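You operate a simulated robot arm through the tools that you are given. There is no shell and no other tool. Be economical: measure what you need, move in short steps, check, and stop when the job is done.

Carry out the task below with a simulated robot arm. There is one attempt and no reset: what you move stays moved.

## Task
Take the red cap and leave it on the black tray.

It is judged by the outcome, as a careful person would: the job done as asked, and still so three seconds after it is handed in. It fails if anything else is knocked over, pushed out of place, dropped, spilled or broken. Lids that push on must go on centred and level and be pressed home; caps that screw on are set level and turned clockwise until they are tight.

## Robot
A 7-joint arm with a two-finger parallel gripper, fixed in place. Base frame: the origin is at the foot of the arm, x ahead of it, y to its left, z up; the work surface is at about z = 0.86. Readings come in m, rad, newtons and seconds.
With the tool pointing down near the work surface it reaches from about 0.24 to 0.68 m from the base axis. Its first joint turns from -1.152 to 1.152 rad. Payload 2.4 kg.
The tool frame sits at the grasp point between the pads (the TCP): z along the fingers, y along the line on which they close. The tips reach 0.03 m beyond it. Largest opening 0.094 m; finger width 0.028, thickness 0.01; the body of the gripper, 0.05 by 0.096 m, starts 0.055 m behind the TCP.
Orientation is that of the tool frame in the base frame, as a unit quaternion [w, x, y, z]. With the fingers straight down and closing along the base's y, the tool's x points along the base's -x, its y along +y and its z along -z.

## Interface
- The arm moves only by the tool move_arm. Its argument "increments" is a list of rows, each a list of 7 numbers: the turn, a rotation vector about the tool's x, y, z in rad, then the shift along the tool's x, y, z in m, then the closure in counts, from 0 (fully open) to 255 (shut). In form: [[rx, ry, rz, x, y, z, hand], ...]. A call has 1 to 20 rows; each row shifts and turns the commanded pose from where the row before left it, along the tool's axes as they then stand. A row lasts 0.2 s, in which the tool goes at most 0.05 m and 0.15 rad; a call with a longer step from one row to the next is refused whole, and so is a gripper value outside its range. Where a pose cannot be reached the arm comes as near as it can. A force on the tool above 40 N (or 10 N above the force at the start of the call, whichever is more), or a blocked arm, ends the call early, and 0.2 s more pass. The fingers move at their own pace (about 0.153 m/s each) and stop on an object; they squeeze with about 33 N. The grip force told is the motor's: it shows also when the fingers shut on nothing. Time passes only in rows, and 0.2 s behind the last, so rows that do not move let the fingers close. The reply holds the time, the measured pose of the TCP, the force on the tool along the base axes, the opening and the grip force, in the units named above and with some noise.
- Cameras (640 x 400 px; columns grow to the right, rows downward): "scene" is fixed at [0.0393, 0.4736, 1.4506]; the picture's right is [-0.74, -0.67, 0.00], its down [-0.34, 0.38, -0.86] and it looks along [0.58, -0.64, -0.51] (base axes); focal length 330 px, centre (320, 200). "wrist" rides on the gripper at [-0.037, 0, -0.058] in the tool frame; the picture's right is [0.00, -1.00, 0.00], its down [0.97, 0.00, -0.24] and it looks along [0.24, 0.00, 0.97] (tool axes); focal length 218 px, centre (320, 200).
- get_image(camera): a new picture of that camera. It takes no simulated time.
- point_at(camera, pixels): there is no depth. For up to 12 entries [column, row, z] of the newest picture of that camera ("zoom" is the newest enlarged one), the place [x, y] in the base frame at which the ray of that pixel passes the height z, good to about 0.003 m. It takes no simulated time.
- inspect(camera, box): a new picture of the part [left, top, right, bottom] of that camera's present view, enlarged. It takes no simulated time.
- job_done(): hands the job in; it is judged then, once.

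Keep the steps short. Do not move on a guess: measure, check each grasp and each placing, and mend mistakes. In all there are 60 turns and 20 pictures (those below and enlarged ones count). Leave the gripper open and the arm clear of the work at the hand-in unless told otherwise, and finish with a single line.

The tools are called after ">>>" as a command line: name --pt "numbers of a row" for each row, then --argument value for the rest, lists and objects as JSON in quotes. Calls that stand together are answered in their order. move_arm: Moves the arm, as the interface text tells. Its arguments: {"type":"object","properties":{"increments":{"type":"array"}},"required":["increments"]} The other tools are called the same way: get_image (camera) takes a picture; point_at (camera, pixels) gives the place at which the rays of pixels pass given heights; inspect (camera, box) takes an enlarged picture of a part of a camera's view; job_done () hands the job in.

At the start:

```text
clock: 0.0
position: [0.3838, -0.0443, 1.0944]
tcp_rot: [0.0, 0.0, 1.0, -0.001]
force: [-0.4, -0.4, -0.6]
finger_gap: 0.0941
grasp_force: 0.1
```

scene: 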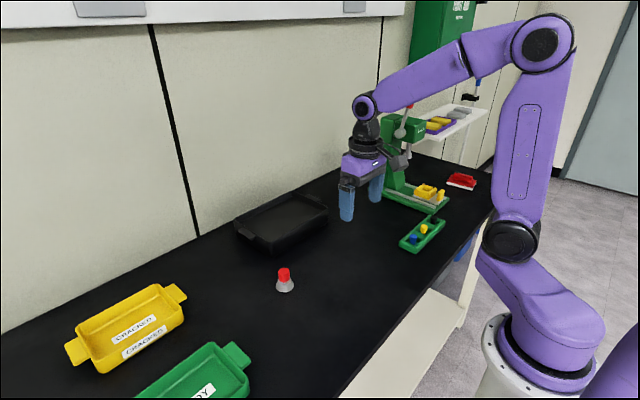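
wrist: 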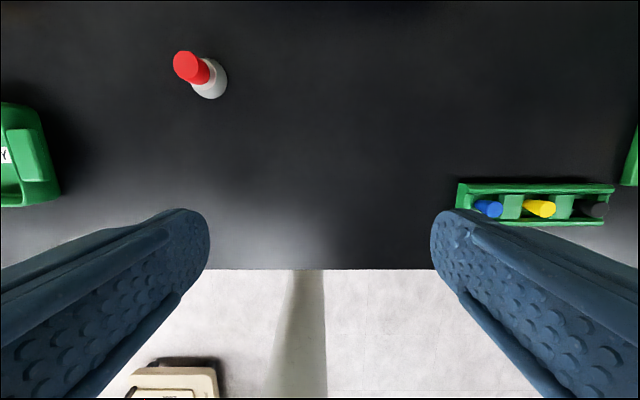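

The red cap sits on a small grey-white body at about scene (284,280). I'll enlarge that area and the tray to see what it is.

>>> inspect --camera "scene" --box '[244, 250, 324, 300]'

>>> inspect --camera "wrist" --box '[150, 30, 250, 110]'

>>> point_at --camera "scene" --pixels '[[284, 270, 0.91], [284, 288, 0.86], [234, 224, 0.89], [268, 254, 0.86], [328, 222, 0.87], [300, 195, 0.9], [265, 235, 0.89], [328, 210, 0.89]]'

>>> point_at --camera "wrist" --pixels '[[187, 66, 0.91], [187, 66, 0.93], [210, 80, 0.86], [210, 85, 0.86]]'

```text
8.00 times, centred on (284, 275) of scene
```

zoom: 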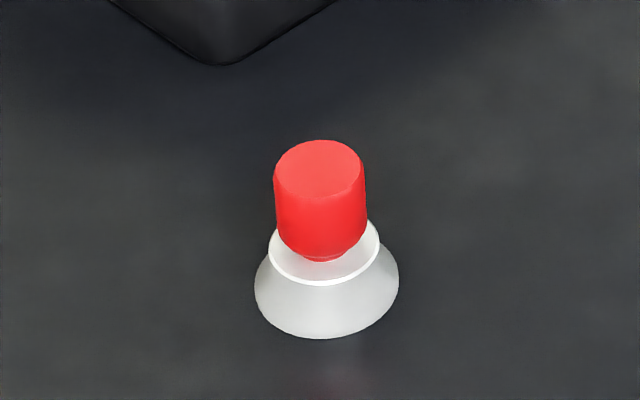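

```text
5.00 times, centred on (200, 70) of wrist
```

zoom: 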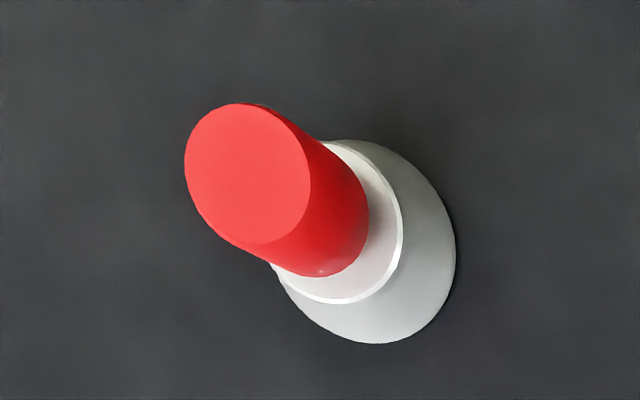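

```text
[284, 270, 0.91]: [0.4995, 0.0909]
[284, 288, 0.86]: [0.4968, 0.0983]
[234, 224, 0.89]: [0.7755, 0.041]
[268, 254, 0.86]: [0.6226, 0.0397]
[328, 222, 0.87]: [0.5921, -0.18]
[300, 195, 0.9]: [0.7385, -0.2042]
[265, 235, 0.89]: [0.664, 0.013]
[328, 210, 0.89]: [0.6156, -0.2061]
```

```text
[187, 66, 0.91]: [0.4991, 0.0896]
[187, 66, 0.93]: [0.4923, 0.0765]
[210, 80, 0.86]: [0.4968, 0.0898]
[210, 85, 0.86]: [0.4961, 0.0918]
```

The cap is a red cylinder on a pale flanged, conical base. I'll triangulate its height, and the outline of the tray, from both views.

>>> point_at --camera "scene" --pixels '[[283.9, 271.2, 0.9], [283.9, 271.2, 0.91], [283.9, 271.2, 0.92], [283.9, 281, 0.88], [283.9, 281, 0.89], [284.8, 286, 0.86]]'

>>> point_at --camera "wrist" --pixels '[[185.6, 64.6, 0.9], [185.6, 64.6, 0.91], [185.6, 64.6, 0.92], [209, 79, 0.86], [173.2, 63, 0.91], [198.2, 66, 0.91]]'

>>> inspect --camera "scene" --box '[216, 170, 344, 266]'

```text
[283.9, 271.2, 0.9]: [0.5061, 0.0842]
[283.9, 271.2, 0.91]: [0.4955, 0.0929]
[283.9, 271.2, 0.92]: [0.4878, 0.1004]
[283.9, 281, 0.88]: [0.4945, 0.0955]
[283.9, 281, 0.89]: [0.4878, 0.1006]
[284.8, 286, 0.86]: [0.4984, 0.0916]
```

```text
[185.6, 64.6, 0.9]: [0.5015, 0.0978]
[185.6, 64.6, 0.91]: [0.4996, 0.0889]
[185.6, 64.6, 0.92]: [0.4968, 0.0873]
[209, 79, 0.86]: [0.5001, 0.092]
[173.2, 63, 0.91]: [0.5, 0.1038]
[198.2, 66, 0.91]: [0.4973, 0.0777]
```

```text
4.17 times, centred on (280, 218) of scene
```

zoom: 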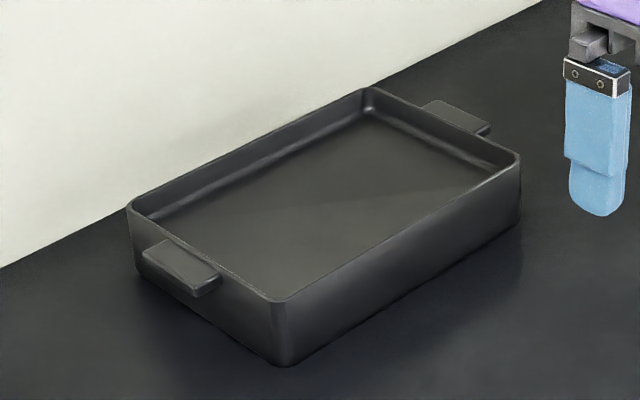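

Cap top is at about (0.498, 0.091, 0.91), about 26 mm across. Next I measure the tray in this zoom.

>>> point_at --camera "zoom" --pixels '[[283, 365, 0.86], [518, 222, 0.86], [275, 300, 0.89], [275, 300, 0.9], [275, 300, 0.91], [520, 158, 0.9], [128, 210, 0.9], [370, 90, 0.9], [280, 270, 0.865], [490, 175, 0.865], [370, 210, 0.865], [340, 190, 0.865]]'

```text
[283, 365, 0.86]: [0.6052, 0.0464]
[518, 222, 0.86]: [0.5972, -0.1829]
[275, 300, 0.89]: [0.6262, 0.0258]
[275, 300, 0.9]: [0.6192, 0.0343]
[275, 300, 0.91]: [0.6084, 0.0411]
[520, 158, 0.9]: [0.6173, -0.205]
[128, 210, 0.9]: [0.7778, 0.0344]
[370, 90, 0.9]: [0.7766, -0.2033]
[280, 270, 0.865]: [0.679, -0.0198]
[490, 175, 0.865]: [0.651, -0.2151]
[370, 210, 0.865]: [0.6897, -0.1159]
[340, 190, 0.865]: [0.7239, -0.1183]
```

The tray's rim is at z≈0.91, x≈0.605–0.76, y≈-0.19–0.04. I move above the cap with the fingers open, well clear (TCP z≈1.0), and look again.

>>> move_arm --pt "0 0 0 -0.0285 0.0338 0 0" --pt "0 0 0 -0.0285 0.0338 0 0" --pt "0 0 0 -0.0285 0.0338 0 0" --pt "0 0 0 -0.0285 0.0338 0 0" --pt "0 0 0 0 0 0.03 0" --pt "0 0 0 0 0 0.03 0" --pt "0 0 0 0 0 0.03 0" --pt "0 0 0 0 0 0 0"

>>> get_image --camera "wrist"

>>> inspect --camera "scene" --box '[234, 220, 334, 300]'

```text
clock: 1.8
position: [0.4977, 0.0901, 1.0022]
tcp_rot: [0.0, 0.0, 1.0, 0.001]
force: [0.1, 1.1, -0.2]
finger_gap: 0.0942
grasp_force: 0.1
```

```text
14 pictures are left
```

wrist: 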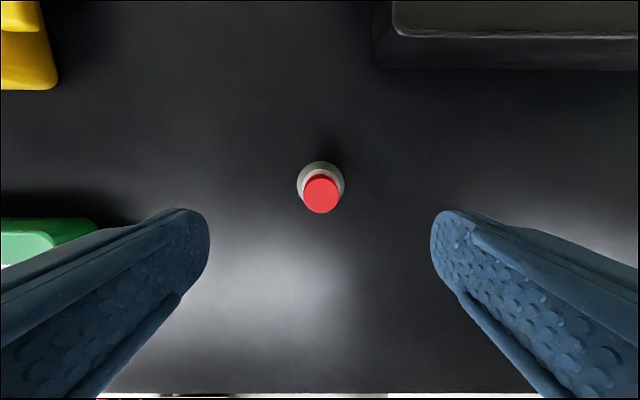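

```text
5.00 times, centred on (284, 260) of scene
```

zoom: 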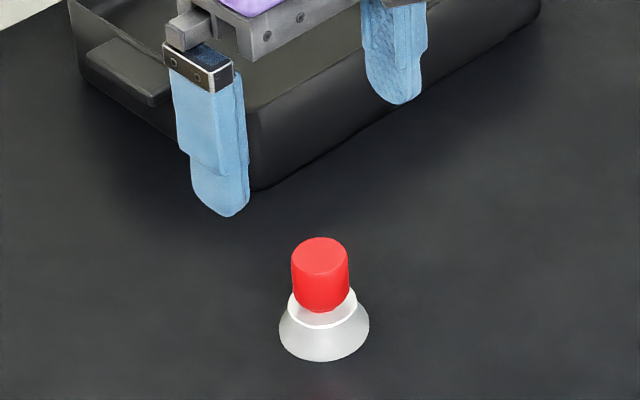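

The cap shows at wrist (321,193), nearly on the closing line. I compute its exact position and the tray position again from this picture.

>>> point_at --camera "wrist" --pixels '[[321, 194, 0.905], [321, 194, 0.915], [303, 194, 0.91], [340, 194, 0.91], [321, 213, 0.91], [321, 176, 0.91], [320, 185, 0.86], [392, 32, 0.91], [376, 66, 0.86], [600, 34, 0.91]]'

>>> point_at --camera "zoom" --pixels '[[320, 255, 0.905], [320, 255, 0.91], [320, 255, 0.915], [320, 311, 0.88], [320, 311, 0.885], [322, 328, 0.88], [322, 328, 0.875], [322, 362, 0.86]]'

```text
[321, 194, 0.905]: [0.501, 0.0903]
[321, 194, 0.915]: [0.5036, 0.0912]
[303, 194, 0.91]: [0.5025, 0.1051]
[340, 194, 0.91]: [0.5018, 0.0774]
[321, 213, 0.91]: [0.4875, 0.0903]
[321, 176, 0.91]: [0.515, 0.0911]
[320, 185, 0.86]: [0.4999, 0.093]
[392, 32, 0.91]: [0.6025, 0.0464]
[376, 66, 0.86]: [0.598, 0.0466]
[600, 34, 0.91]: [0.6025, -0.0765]
```

```text
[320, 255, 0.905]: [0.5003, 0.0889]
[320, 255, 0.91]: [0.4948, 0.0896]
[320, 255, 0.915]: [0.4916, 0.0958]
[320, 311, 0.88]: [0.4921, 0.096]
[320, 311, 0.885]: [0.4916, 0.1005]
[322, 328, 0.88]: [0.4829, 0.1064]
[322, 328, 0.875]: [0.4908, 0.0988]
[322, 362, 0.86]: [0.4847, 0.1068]
```

Cap: centre (0.500, 0.091), z from about 0.883 to 0.905; flange below it at about 0.88. I descend so the tips end at z≈0.888 (TCP 0.918), just above the flange, fingers still open.

>>> move_arm --pt "0 0 0 -0.0023 0.001 0.03 0" --pt "0 0 0 0 0 0.025 0" --pt "0 0 0 0 0 0.02 0" --pt "0 0 0 0 0 0.009 0" --pt "0 0 0 0 0 0 0"

>>> inspect --camera "scene" --box '[244, 245, 324, 305]'

>>> get_image --camera "wrist"

```text
clock: 3.0
position: [0.5005, 0.0922, 0.9201]
tcp_rot: [-0.001, 0.0, 1.0, 0.0]
force: [-0.8, 0.1, -0.6]
finger_gap: 0.0939
grasp_force: 0.1
```

```text
6.67 times, centred on (284, 275) of scene
```

zoom: 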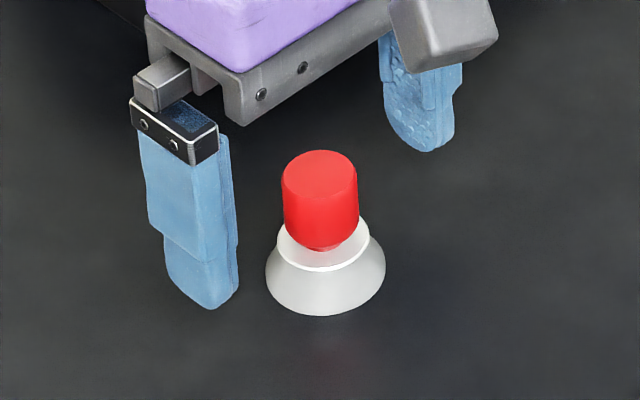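

```text
11 pictures are left
```

wrist: 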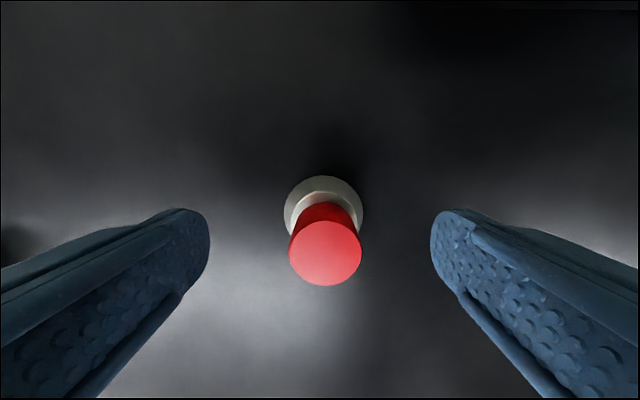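

The tips are level with the cap's lower part, above the flange. The cap centre (325,252) is ~1.5 mm to the right (-y). I correct this and close.

>>> move_arm --pt "0 0 0 0 -0.0016 0.001 0" --pt "0 0 0 0 0 0 90" --pt "0 0 0 0 0 0 150" --pt "0 0 0 0 0 0 255" --pt "0 0 0 0 0 0 255" --pt "0 0 0 0 0 0 255"

>>> inspect --camera "scene" --box '[244, 245, 324, 305]'

```text
clock: 4.4
position: [0.5006, 0.0891, 0.9195]
tcp_rot: [0.0, 0.0, 1.0, 0.0]
force: [1.5, 0.1, 0.5]
finger_gap: 0.0254
grasp_force: 32.9
```

```text
6.67 times, centred on (284, 275) of scene
```

zoom: 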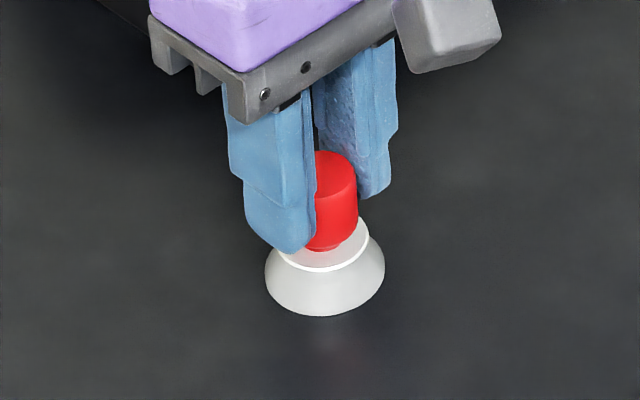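

The cap is gripped (gap 0.0254). I raise it by 3 mm to learn from the force whether it's loose or fastened.

>>> move_arm --pt "0 0 0 0 0 -0.0015 255" --pt "0 0 0 0 0 -0.0015 255" --pt "0 0 0 0 0 0 255"

>>> inspect --camera "scene" --box '[244, 245, 324, 305]'

```text
clock: 5.2
position: [0.5011, 0.0907, 0.9221]
tcp_rot: [-0.001, 0.0, 1.0, 0.001]
force: [0.0, 0.3, -1.4]
finger_gap: 0.0256
grasp_force: 33.2
```

```text
6.67 times, centred on (284, 275) of scene
```

zoom: 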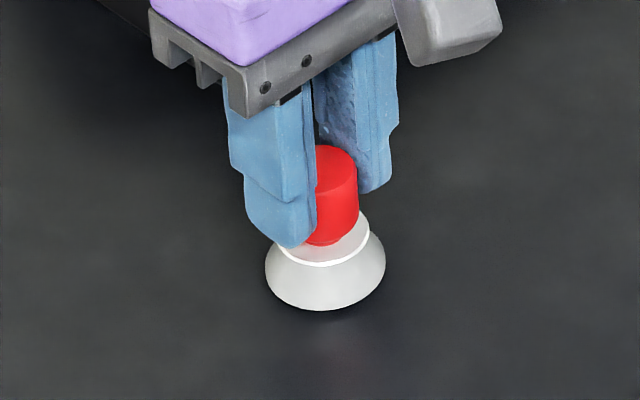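

The white base rose along with the cap (its bottom edge went from row 317 to 311), so the two are joined. I set it back down with a light press and turn the cap counter-clockwise, to see if it's screwed on.

>>> move_arm --pt "0 0 0 0 0 0.002 255" --pt "0 0 0 0 0 0.002 255" --pt "0 0 0 0 0 0 255"

>>> move_arm --pt "0 0 -0.12 0 0 0 255" --pt "0 0 -0.12 0 0 0 255" --pt "0 0 -0.12 0 0 0 255" --pt "0 0 -0.12 0 0 0 255" --pt "0 0 -0.12 0 0 0 255" --pt "0 0 -0.12 0 0 0 255" --pt "0 0 0 0 0 0 255"

>>> move_arm --pt "0 0 0 0 0 -0.002 255" --pt "0 0 0 0 0 -0.003 255" --pt "0 0 0 0 0 -0.003 255" --pt "0 0 0 0 0 0 255"

>>> inspect --camera "scene" --box '[244, 245, 324, 305]'

```text
clock: 6.0
position: [0.4999, 0.0901, 0.9193]
tcp_rot: [-0.001, 0.0, 1.0, 0.0]
force: [-0.2, -1.0, 2.5]
finger_gap: 0.025
grasp_force: 33.2
```

```text
clock: 7.6
position: [0.4998, 0.088, 0.9192]
tcp_rot: [0.001, -0.353, 0.936, -0.001]
force: [2.8, -4.0, 11.2]
finger_gap: 0.0254
grasp_force: 33.5
```

```text
clock: 8.6
position: [0.499, 0.0901, 0.9278]
tcp_rot: [0.0, -0.352, 0.936, -0.001]
force: [0.5, 0.1, -1.5]
finger_gap: 0.0252
grasp_force: 32.5
```

```text
6.67 times, centred on (284, 275) of scene
```

zoom: 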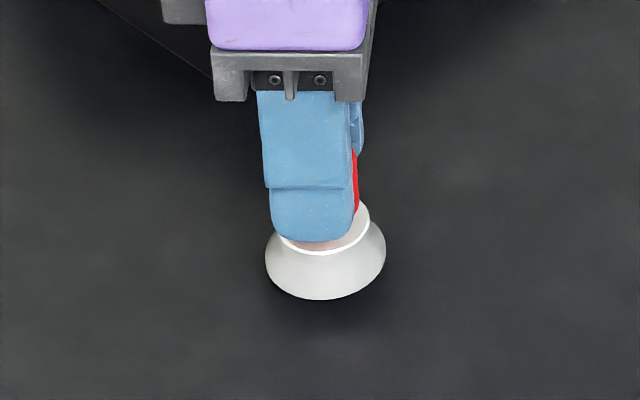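

The base still follows, but the upward force rose from 2.5 to 11 N while turning, which might mean the cap climbed on a thread. I set it down again, turn further and watch the force.

>>> move_arm --pt "0 0 0 0 0 0.003 255" --pt "0 0 0 0 0 0.003 255" --pt "0 0 0 0 0 0.002 255" --pt "0 0 0 0 0 0 255"

>>> move_arm --pt "0 0 -0.14 0 0 0 255" --pt "0 0 -0.14 0 0 0 255" --pt "0 0 -0.14 0 0 0 255" --pt "0 0 -0.14 0 0 0 255" --pt "0 0 -0.14 0 0 0 255" --pt "0 0 0 0 0 0 255"

```text
clock: 9.6
position: [0.5012, 0.0903, 0.9191]
tcp_rot: [0.0, -0.352, 0.936, 0.0]
force: [-0.5, 0.0, -0.4]
finger_gap: 0.0252
grasp_force: 33.0
```

```text
clock: 11.0
position: [0.5005, 0.0893, 0.9186]
tcp_rot: [0.0, -0.653, 0.758, -0.001]
force: [2.0, -0.8, 5.8]
finger_gap: 0.0253
grasp_force: 32.9
```

The force again rose by about 6 N. To check for a real change, I release, go straight up and compare the cap with the first picture.

>>> move_arm --pt "0 0 0 0 0 0 100" --pt "0 0 0 0 0 0 0" --pt "0 0 0 0 0 0 0" --pt "0 0 0 0 0 -0.03 0" --pt "0 0 0 0 0 -0.04 0" --pt "0 0 0 0 0 -0.04 0" --pt "0 0 0 0 0 0 0"

>>> inspect --camera "scene" --box '[244, 250, 324, 300]'

```text
clock: 12.6
position: [0.502, 0.0879, 1.0295]
tcp_rot: [0.0, -0.652, 0.759, -0.001]
force: [-0.2, 0.1, 0.7]
finger_gap: 0.0939
grasp_force: 0.1
```

```text
8.00 times, centred on (284, 275) of scene
```

zoom: 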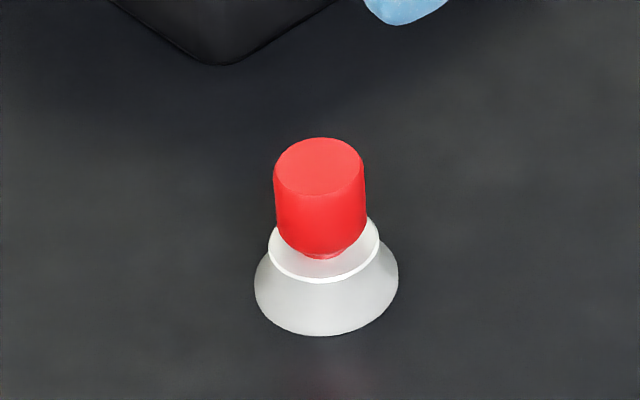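

Cap and base kept the same relation to each other (both shifted 2 zoomed px), so nothing was unscrewed. Before deciding, I look at the red item at scene (462,181) and the other gear nearby, in case it's another cap or a holder.

>>> inspect --camera "scene" --box '[380, 90, 500, 260]'

>>> inspect --camera "scene" --box '[395, 165, 485, 225]'

```text
2.35 times, centred on (440, 175) of scene
```

zoom: 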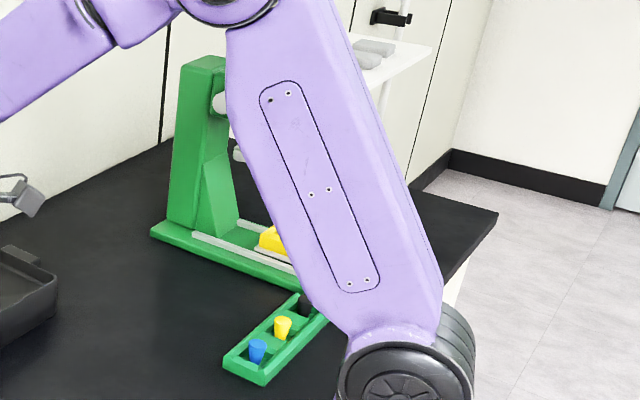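

```text
6.67 times, centred on (440, 195) of scene
```

zoom: 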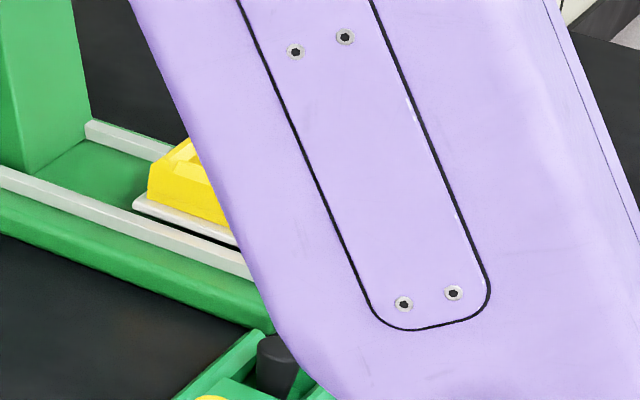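

There are only other caps in a rack (blue, yellow, black) and a slide, and no second red cap in view. I'll make one firm attempt at unscrewing: in the air, turn the wrist clockwise by 2.7 rad to gain range.

>>> move_arm --pt "0 0 0.15 0 0 0 0" --pt "0 0 0.15 0 0 0 0" --pt "0 0 0.15 0 0 0 0" --pt "0 0 0.15 0 0 0 0" --pt "0 0 0.15 0 0 0 0" --pt "0 0 0.15 0 0 0 0" --pt "0 0 0.15 0 0 0 0" --pt "0 0 0.15 0 0 0 0" --pt "0 0 0.15 0 0 0 0" --pt "0 0 0.15 0 0 0 0" --pt "0 0 0.15 0 0 0 0" --pt "0 0 0.15 0 0 0 0" --pt "0 0 0.15 0 0 0 0" --pt "0 0 0.15 0 0 0 0" --pt "0 0 0.15 0 0 0 0" --pt "0 0 0.15 0 0 0 0" --pt "0 0 0.15 0 0 0 0" --pt "0 0 0.15 0 0 0 0" --pt "0 0 0 0 0 0 0"

```text
clock: 16.6
position: [0.4999, 0.0904, 1.0276]
tcp_rot: [0.0, 0.598, 0.802, 0.001]
force: [0.8, 0.3, 0.9]
finger_gap: 0.0941
grasp_force: 0.0
```

The wrist turned freely and the tool is still centred (0.4999, 0.0904). I go straight down 0.110 to the same grasp height and close.

>>> move_arm --pt "0 0 0 0 0 0.04 0" --pt "0 0 0 0 0 0.035 0" --pt "0 0 0 0 0 0.025 0" --pt "0 0 0 0 0 0.009 0" --pt "0 0 0 0 0 0 90" --pt "0 0 0 0 0 0 150" --pt "0 0 0 0 0 0 255" --pt "0 0 0 0 0 0 255" --pt "0 0 0 0 0 0 255"

>>> move_arm --pt "0 0 0 0 0 0.001 255" --pt "0 0 0 0 0 0.001 255" --pt "0 0 0 0 0 0.001 255" --pt "0 0 0 0 0 0 255"

```text
clock: 18.6
position: [0.501, 0.0892, 0.9198]
tcp_rot: [0.001, 0.596, 0.803, 0.0]
force: [0.0, -0.7, -0.3]
finger_gap: 0.0257
grasp_force: 33.3
```

```text
clock: 19.6
position: [0.5009, 0.089, 0.9171]
tcp_rot: [0.001, 0.597, 0.802, 0.002]
force: [-0.3, -1.7, 24.9]
finger_gap: 0.0257
grasp_force: 33.2
```

It's pressed at 25 N. Now I turn counter-clockwise by 2.4 rad.

>>> move_arm --pt "0 0 -0.15 0 0 0 255" --pt "0 0 -0.15 0 0 0 255" --pt "0 0 -0.15 0 0 0 255" --pt "0 0 -0.15 0 0 0 255" --pt "0 0 -0.15 0 0 0 255" --pt "0 0 -0.15 0 0 0 255" --pt "0 0 -0.15 0 0 0 255" --pt "0 0 -0.15 0 0 0 255" --pt "0 0 -0.15 0 0 0 255" --pt "0 0 -0.15 0 0 0 255" --pt "0 0 -0.15 0 0 0 255" --pt "0 0 -0.15 0 0 0 255" --pt "0 0 -0.15 0 0 0 255" --pt "0 0 -0.15 0 0 0 255" --pt "0 0 -0.15 0 0 0 255" --pt "0 0 -0.15 0 0 0 255" --pt "0 0 0 0 0 0 255"

```text
clock: 23.2
position: [0.5008, 0.0902, 0.9173]
tcp_rot: [0.0, -0.533, 0.846, 0.001]
force: [-0.1, -0.2, 0.0]
finger_gap: 0.0253
grasp_force: 33.0
```

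The force fell to zero instead of rising, so nothing climbed on a thread. I lift it 1 cm to see if the base still follows.

>>> move_arm --pt "0 0 0 0 0 -0.003 255" --pt "0 0 0 0 0 -0.004 255" --pt "0 0 0 0 0 -0.004 255" --pt "0 0 0 0 0 0 255" --pt "0 0 0 0 0 0 255"

>>> inspect --camera "scene" --box '[244, 250, 324, 300]'

```text
clock: 24.4
position: [0.5006, 0.09, 0.9276]
tcp_rot: [0.0, -0.531, 0.847, 0.001]
force: [0.0, 0.6, -2.3]
finger_gap: 0.0253
grasp_force: 33.3
```

```text
8.00 times, centred on (284, 275) of scene
```

zoom: 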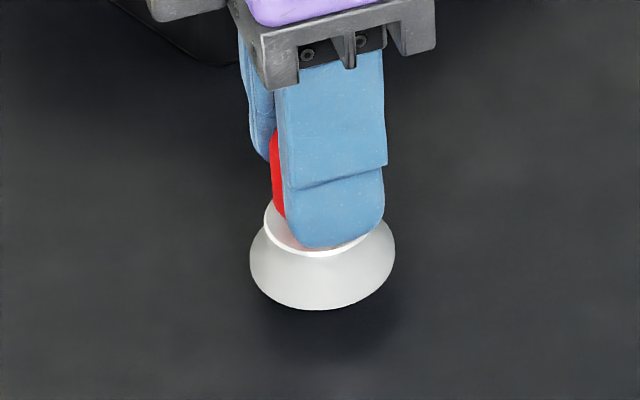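

The base lifts rigidly with the red part at constant grip after pulling and 3.8 rad of turning, so it's one piece: a cap with a pale skirt and a red grip. I take it up and turn the wrist back to straight.

>>> move_arm --pt "0 0 0 0 0 -0.025 255" --pt "0 0 0 0 0 -0.03 255" --pt "0 0 0 0 0 -0.03 255" --pt "0 0 0 0 0 -0.03 255" --pt "0 0 0.14 0 0 0 255" --pt "0 0 0.14 0 0 0 255" --pt "0 0 0.14 0 0 0 255" --pt "0 0 0.14 0 0 0 255" --pt "0 0 0.14 0 0 0 255" --pt "0 0 0.14 0 0 0 255" --pt "0 0 0.14 0 0 0 255" --pt "0 0 0.14 0 0 0 255" --pt "0 0 0 0 0 0 255"

```text
clock: 27.2
position: [0.5006, 0.09, 1.0423]
tcp_rot: [0.0, 0.001, 1.0, -0.001]
force: [0.4, 1.3, -1.1]
finger_gap: 0.0258
grasp_force: 33.7
```

The grip holds and the tool is straight. Now I carry it over the tray to (0.655, -0.07), with its bottom at about z 0.985, clear of the rim.

>>> move_arm --pt "0 0 0 -0.022 -0.0228 0 255" --pt "0 0 0 -0.022 -0.0228 0 255" --pt "0 0 0 -0.022 -0.0228 0 255" --pt "0 0 0 -0.022 -0.0228 0 255" --pt "0 0 0 -0.022 -0.0228 0 255" --pt "0 0 0 -0.022 -0.0228 0 255" --pt "0 0 0 -0.0225 -0.0232 0 255" --pt "0 0 0 0 0 0 255" --pt "0 0 0 0 0 0 255"

>>> inspect --camera "scene" --box '[216, 160, 344, 266]'

```text
clock: 29.2
position: [0.6563, -0.0699, 1.041]
tcp_rot: [0.0, 0.0, 1.0, 0.0]
force: [0.2, 1.2, -1.5]
finger_gap: 0.0252
grasp_force: 33.3
```

```text
3.77 times, centred on (280, 213) of scene
```

zoom: 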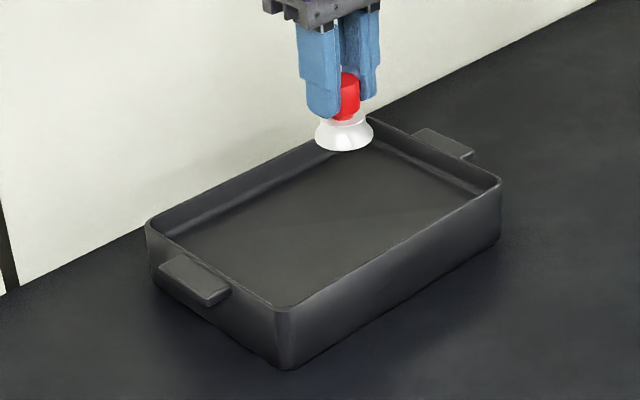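

The cap is held upright over the tray. I lower it to just above the floor, then in 2 mm steps until it touches.

>>> move_arm --pt "0 0 0 0 0 0.03 255" --pt "0 0 0 0 0 0.03 255" --pt "0 0 0 0 0 0.025 255" --pt "0 0 0 0 0 0.015 255" --pt "0 0 0 0 0 0.008 255" --pt "0 0 0 0 0 0 255"

>>> move_arm --pt "0 0 0 0 0 0.002 255" --pt "0 0 0 0 0 0.002 255" --pt "0 0 0 0 0 0.002 255" --pt "0 0 0 0 0 0 255"

```text
clock: 30.3
position: [0.6574, -0.07, 0.9488]
tcp_rot: [0.006, 0.0, 1.0, -0.001]
force: [-0.1, -0.6, 4.8]
finger_gap: 0.0251
grasp_force: 32.8
stopped in row 5: the force on the tool passed its limit (the readings are from after the stop); the commanded pose is now the measured one
```

```text
clock: 31.0
position: [0.6582, -0.0698, 0.9485]
tcp_rot: [0.008, -0.001, 1.0, -0.001]
force: [0.7, -0.1, 3.9]
finger_gap: 0.0255
grasp_force: 33.1
stopped in row 3: the force on the tool passed its limit (the readings are from after the stop); the commanded pose is now the measured one
```

Contact came at TCP 0.9485 (bottom ≈0.891), higher than I assumed for the floor. I look before releasing.

>>> inspect --camera "scene" --box '[236, 180, 316, 240]'

```text
6.67 times, centred on (276, 210) of scene
```

zoom: 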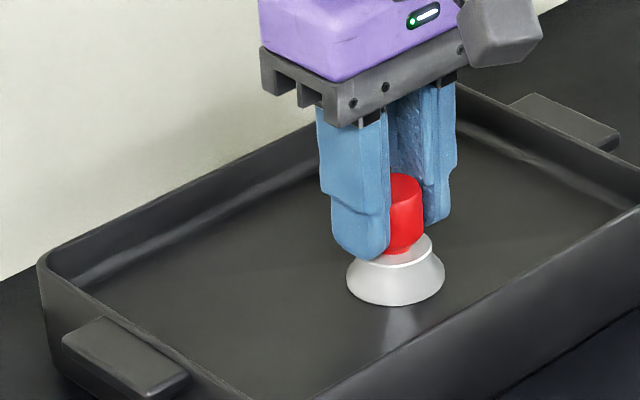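

The cap stands on the tray floor, clear of the walls; the floor is simply raised. I open the fingers, wait, and go straight up.

>>> move_arm --pt "0 0 0 0 0 -0.0005 255" --pt "0 0 0 0 0 0 150" --pt "0 0 0 0 0 0 60" --pt "0 0 0 0 0 0 0" --pt "0 0 0 0 0 0 0" --pt "0 0 0 0 0 -0.02 0" --pt "0 0 0 0 0 -0.04 0" --pt "0 0 0 0 0 -0.04 0" --pt "0 0 0 0 0 -0.04 0" --pt "0 0 0 0.04 0 0 0" --pt "0 0 0 0.04 0 0 0" --pt "0 0 0 0.04 0 0 0" --pt "0 0 0 0 0 0 0"

>>> inspect --camera "scene" --box '[216, 160, 344, 266]'

```text
clock: 33.8
position: [0.5361, -0.0702, 1.0848]
tcp_rot: [0.009, -0.002, 1.0, -0.002]
force: [0.1, 0.5, -0.6]
finger_gap: 0.0941
grasp_force: 0.2
```

```text
3.77 times, centred on (280, 213) of scene
```

zoom: 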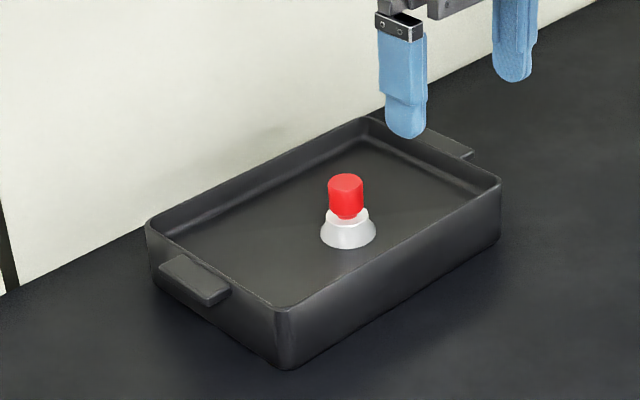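

The cap stands upright inside the black tray, which hasn't moved. The gripper is open and clear, so I hand the job in.

>>> job_done

```text
The job is handed in.
```

The red cap is standing upright on the black tray; its pale base came with it, because pulling and turning didn't separate them and I took them to be one piece.
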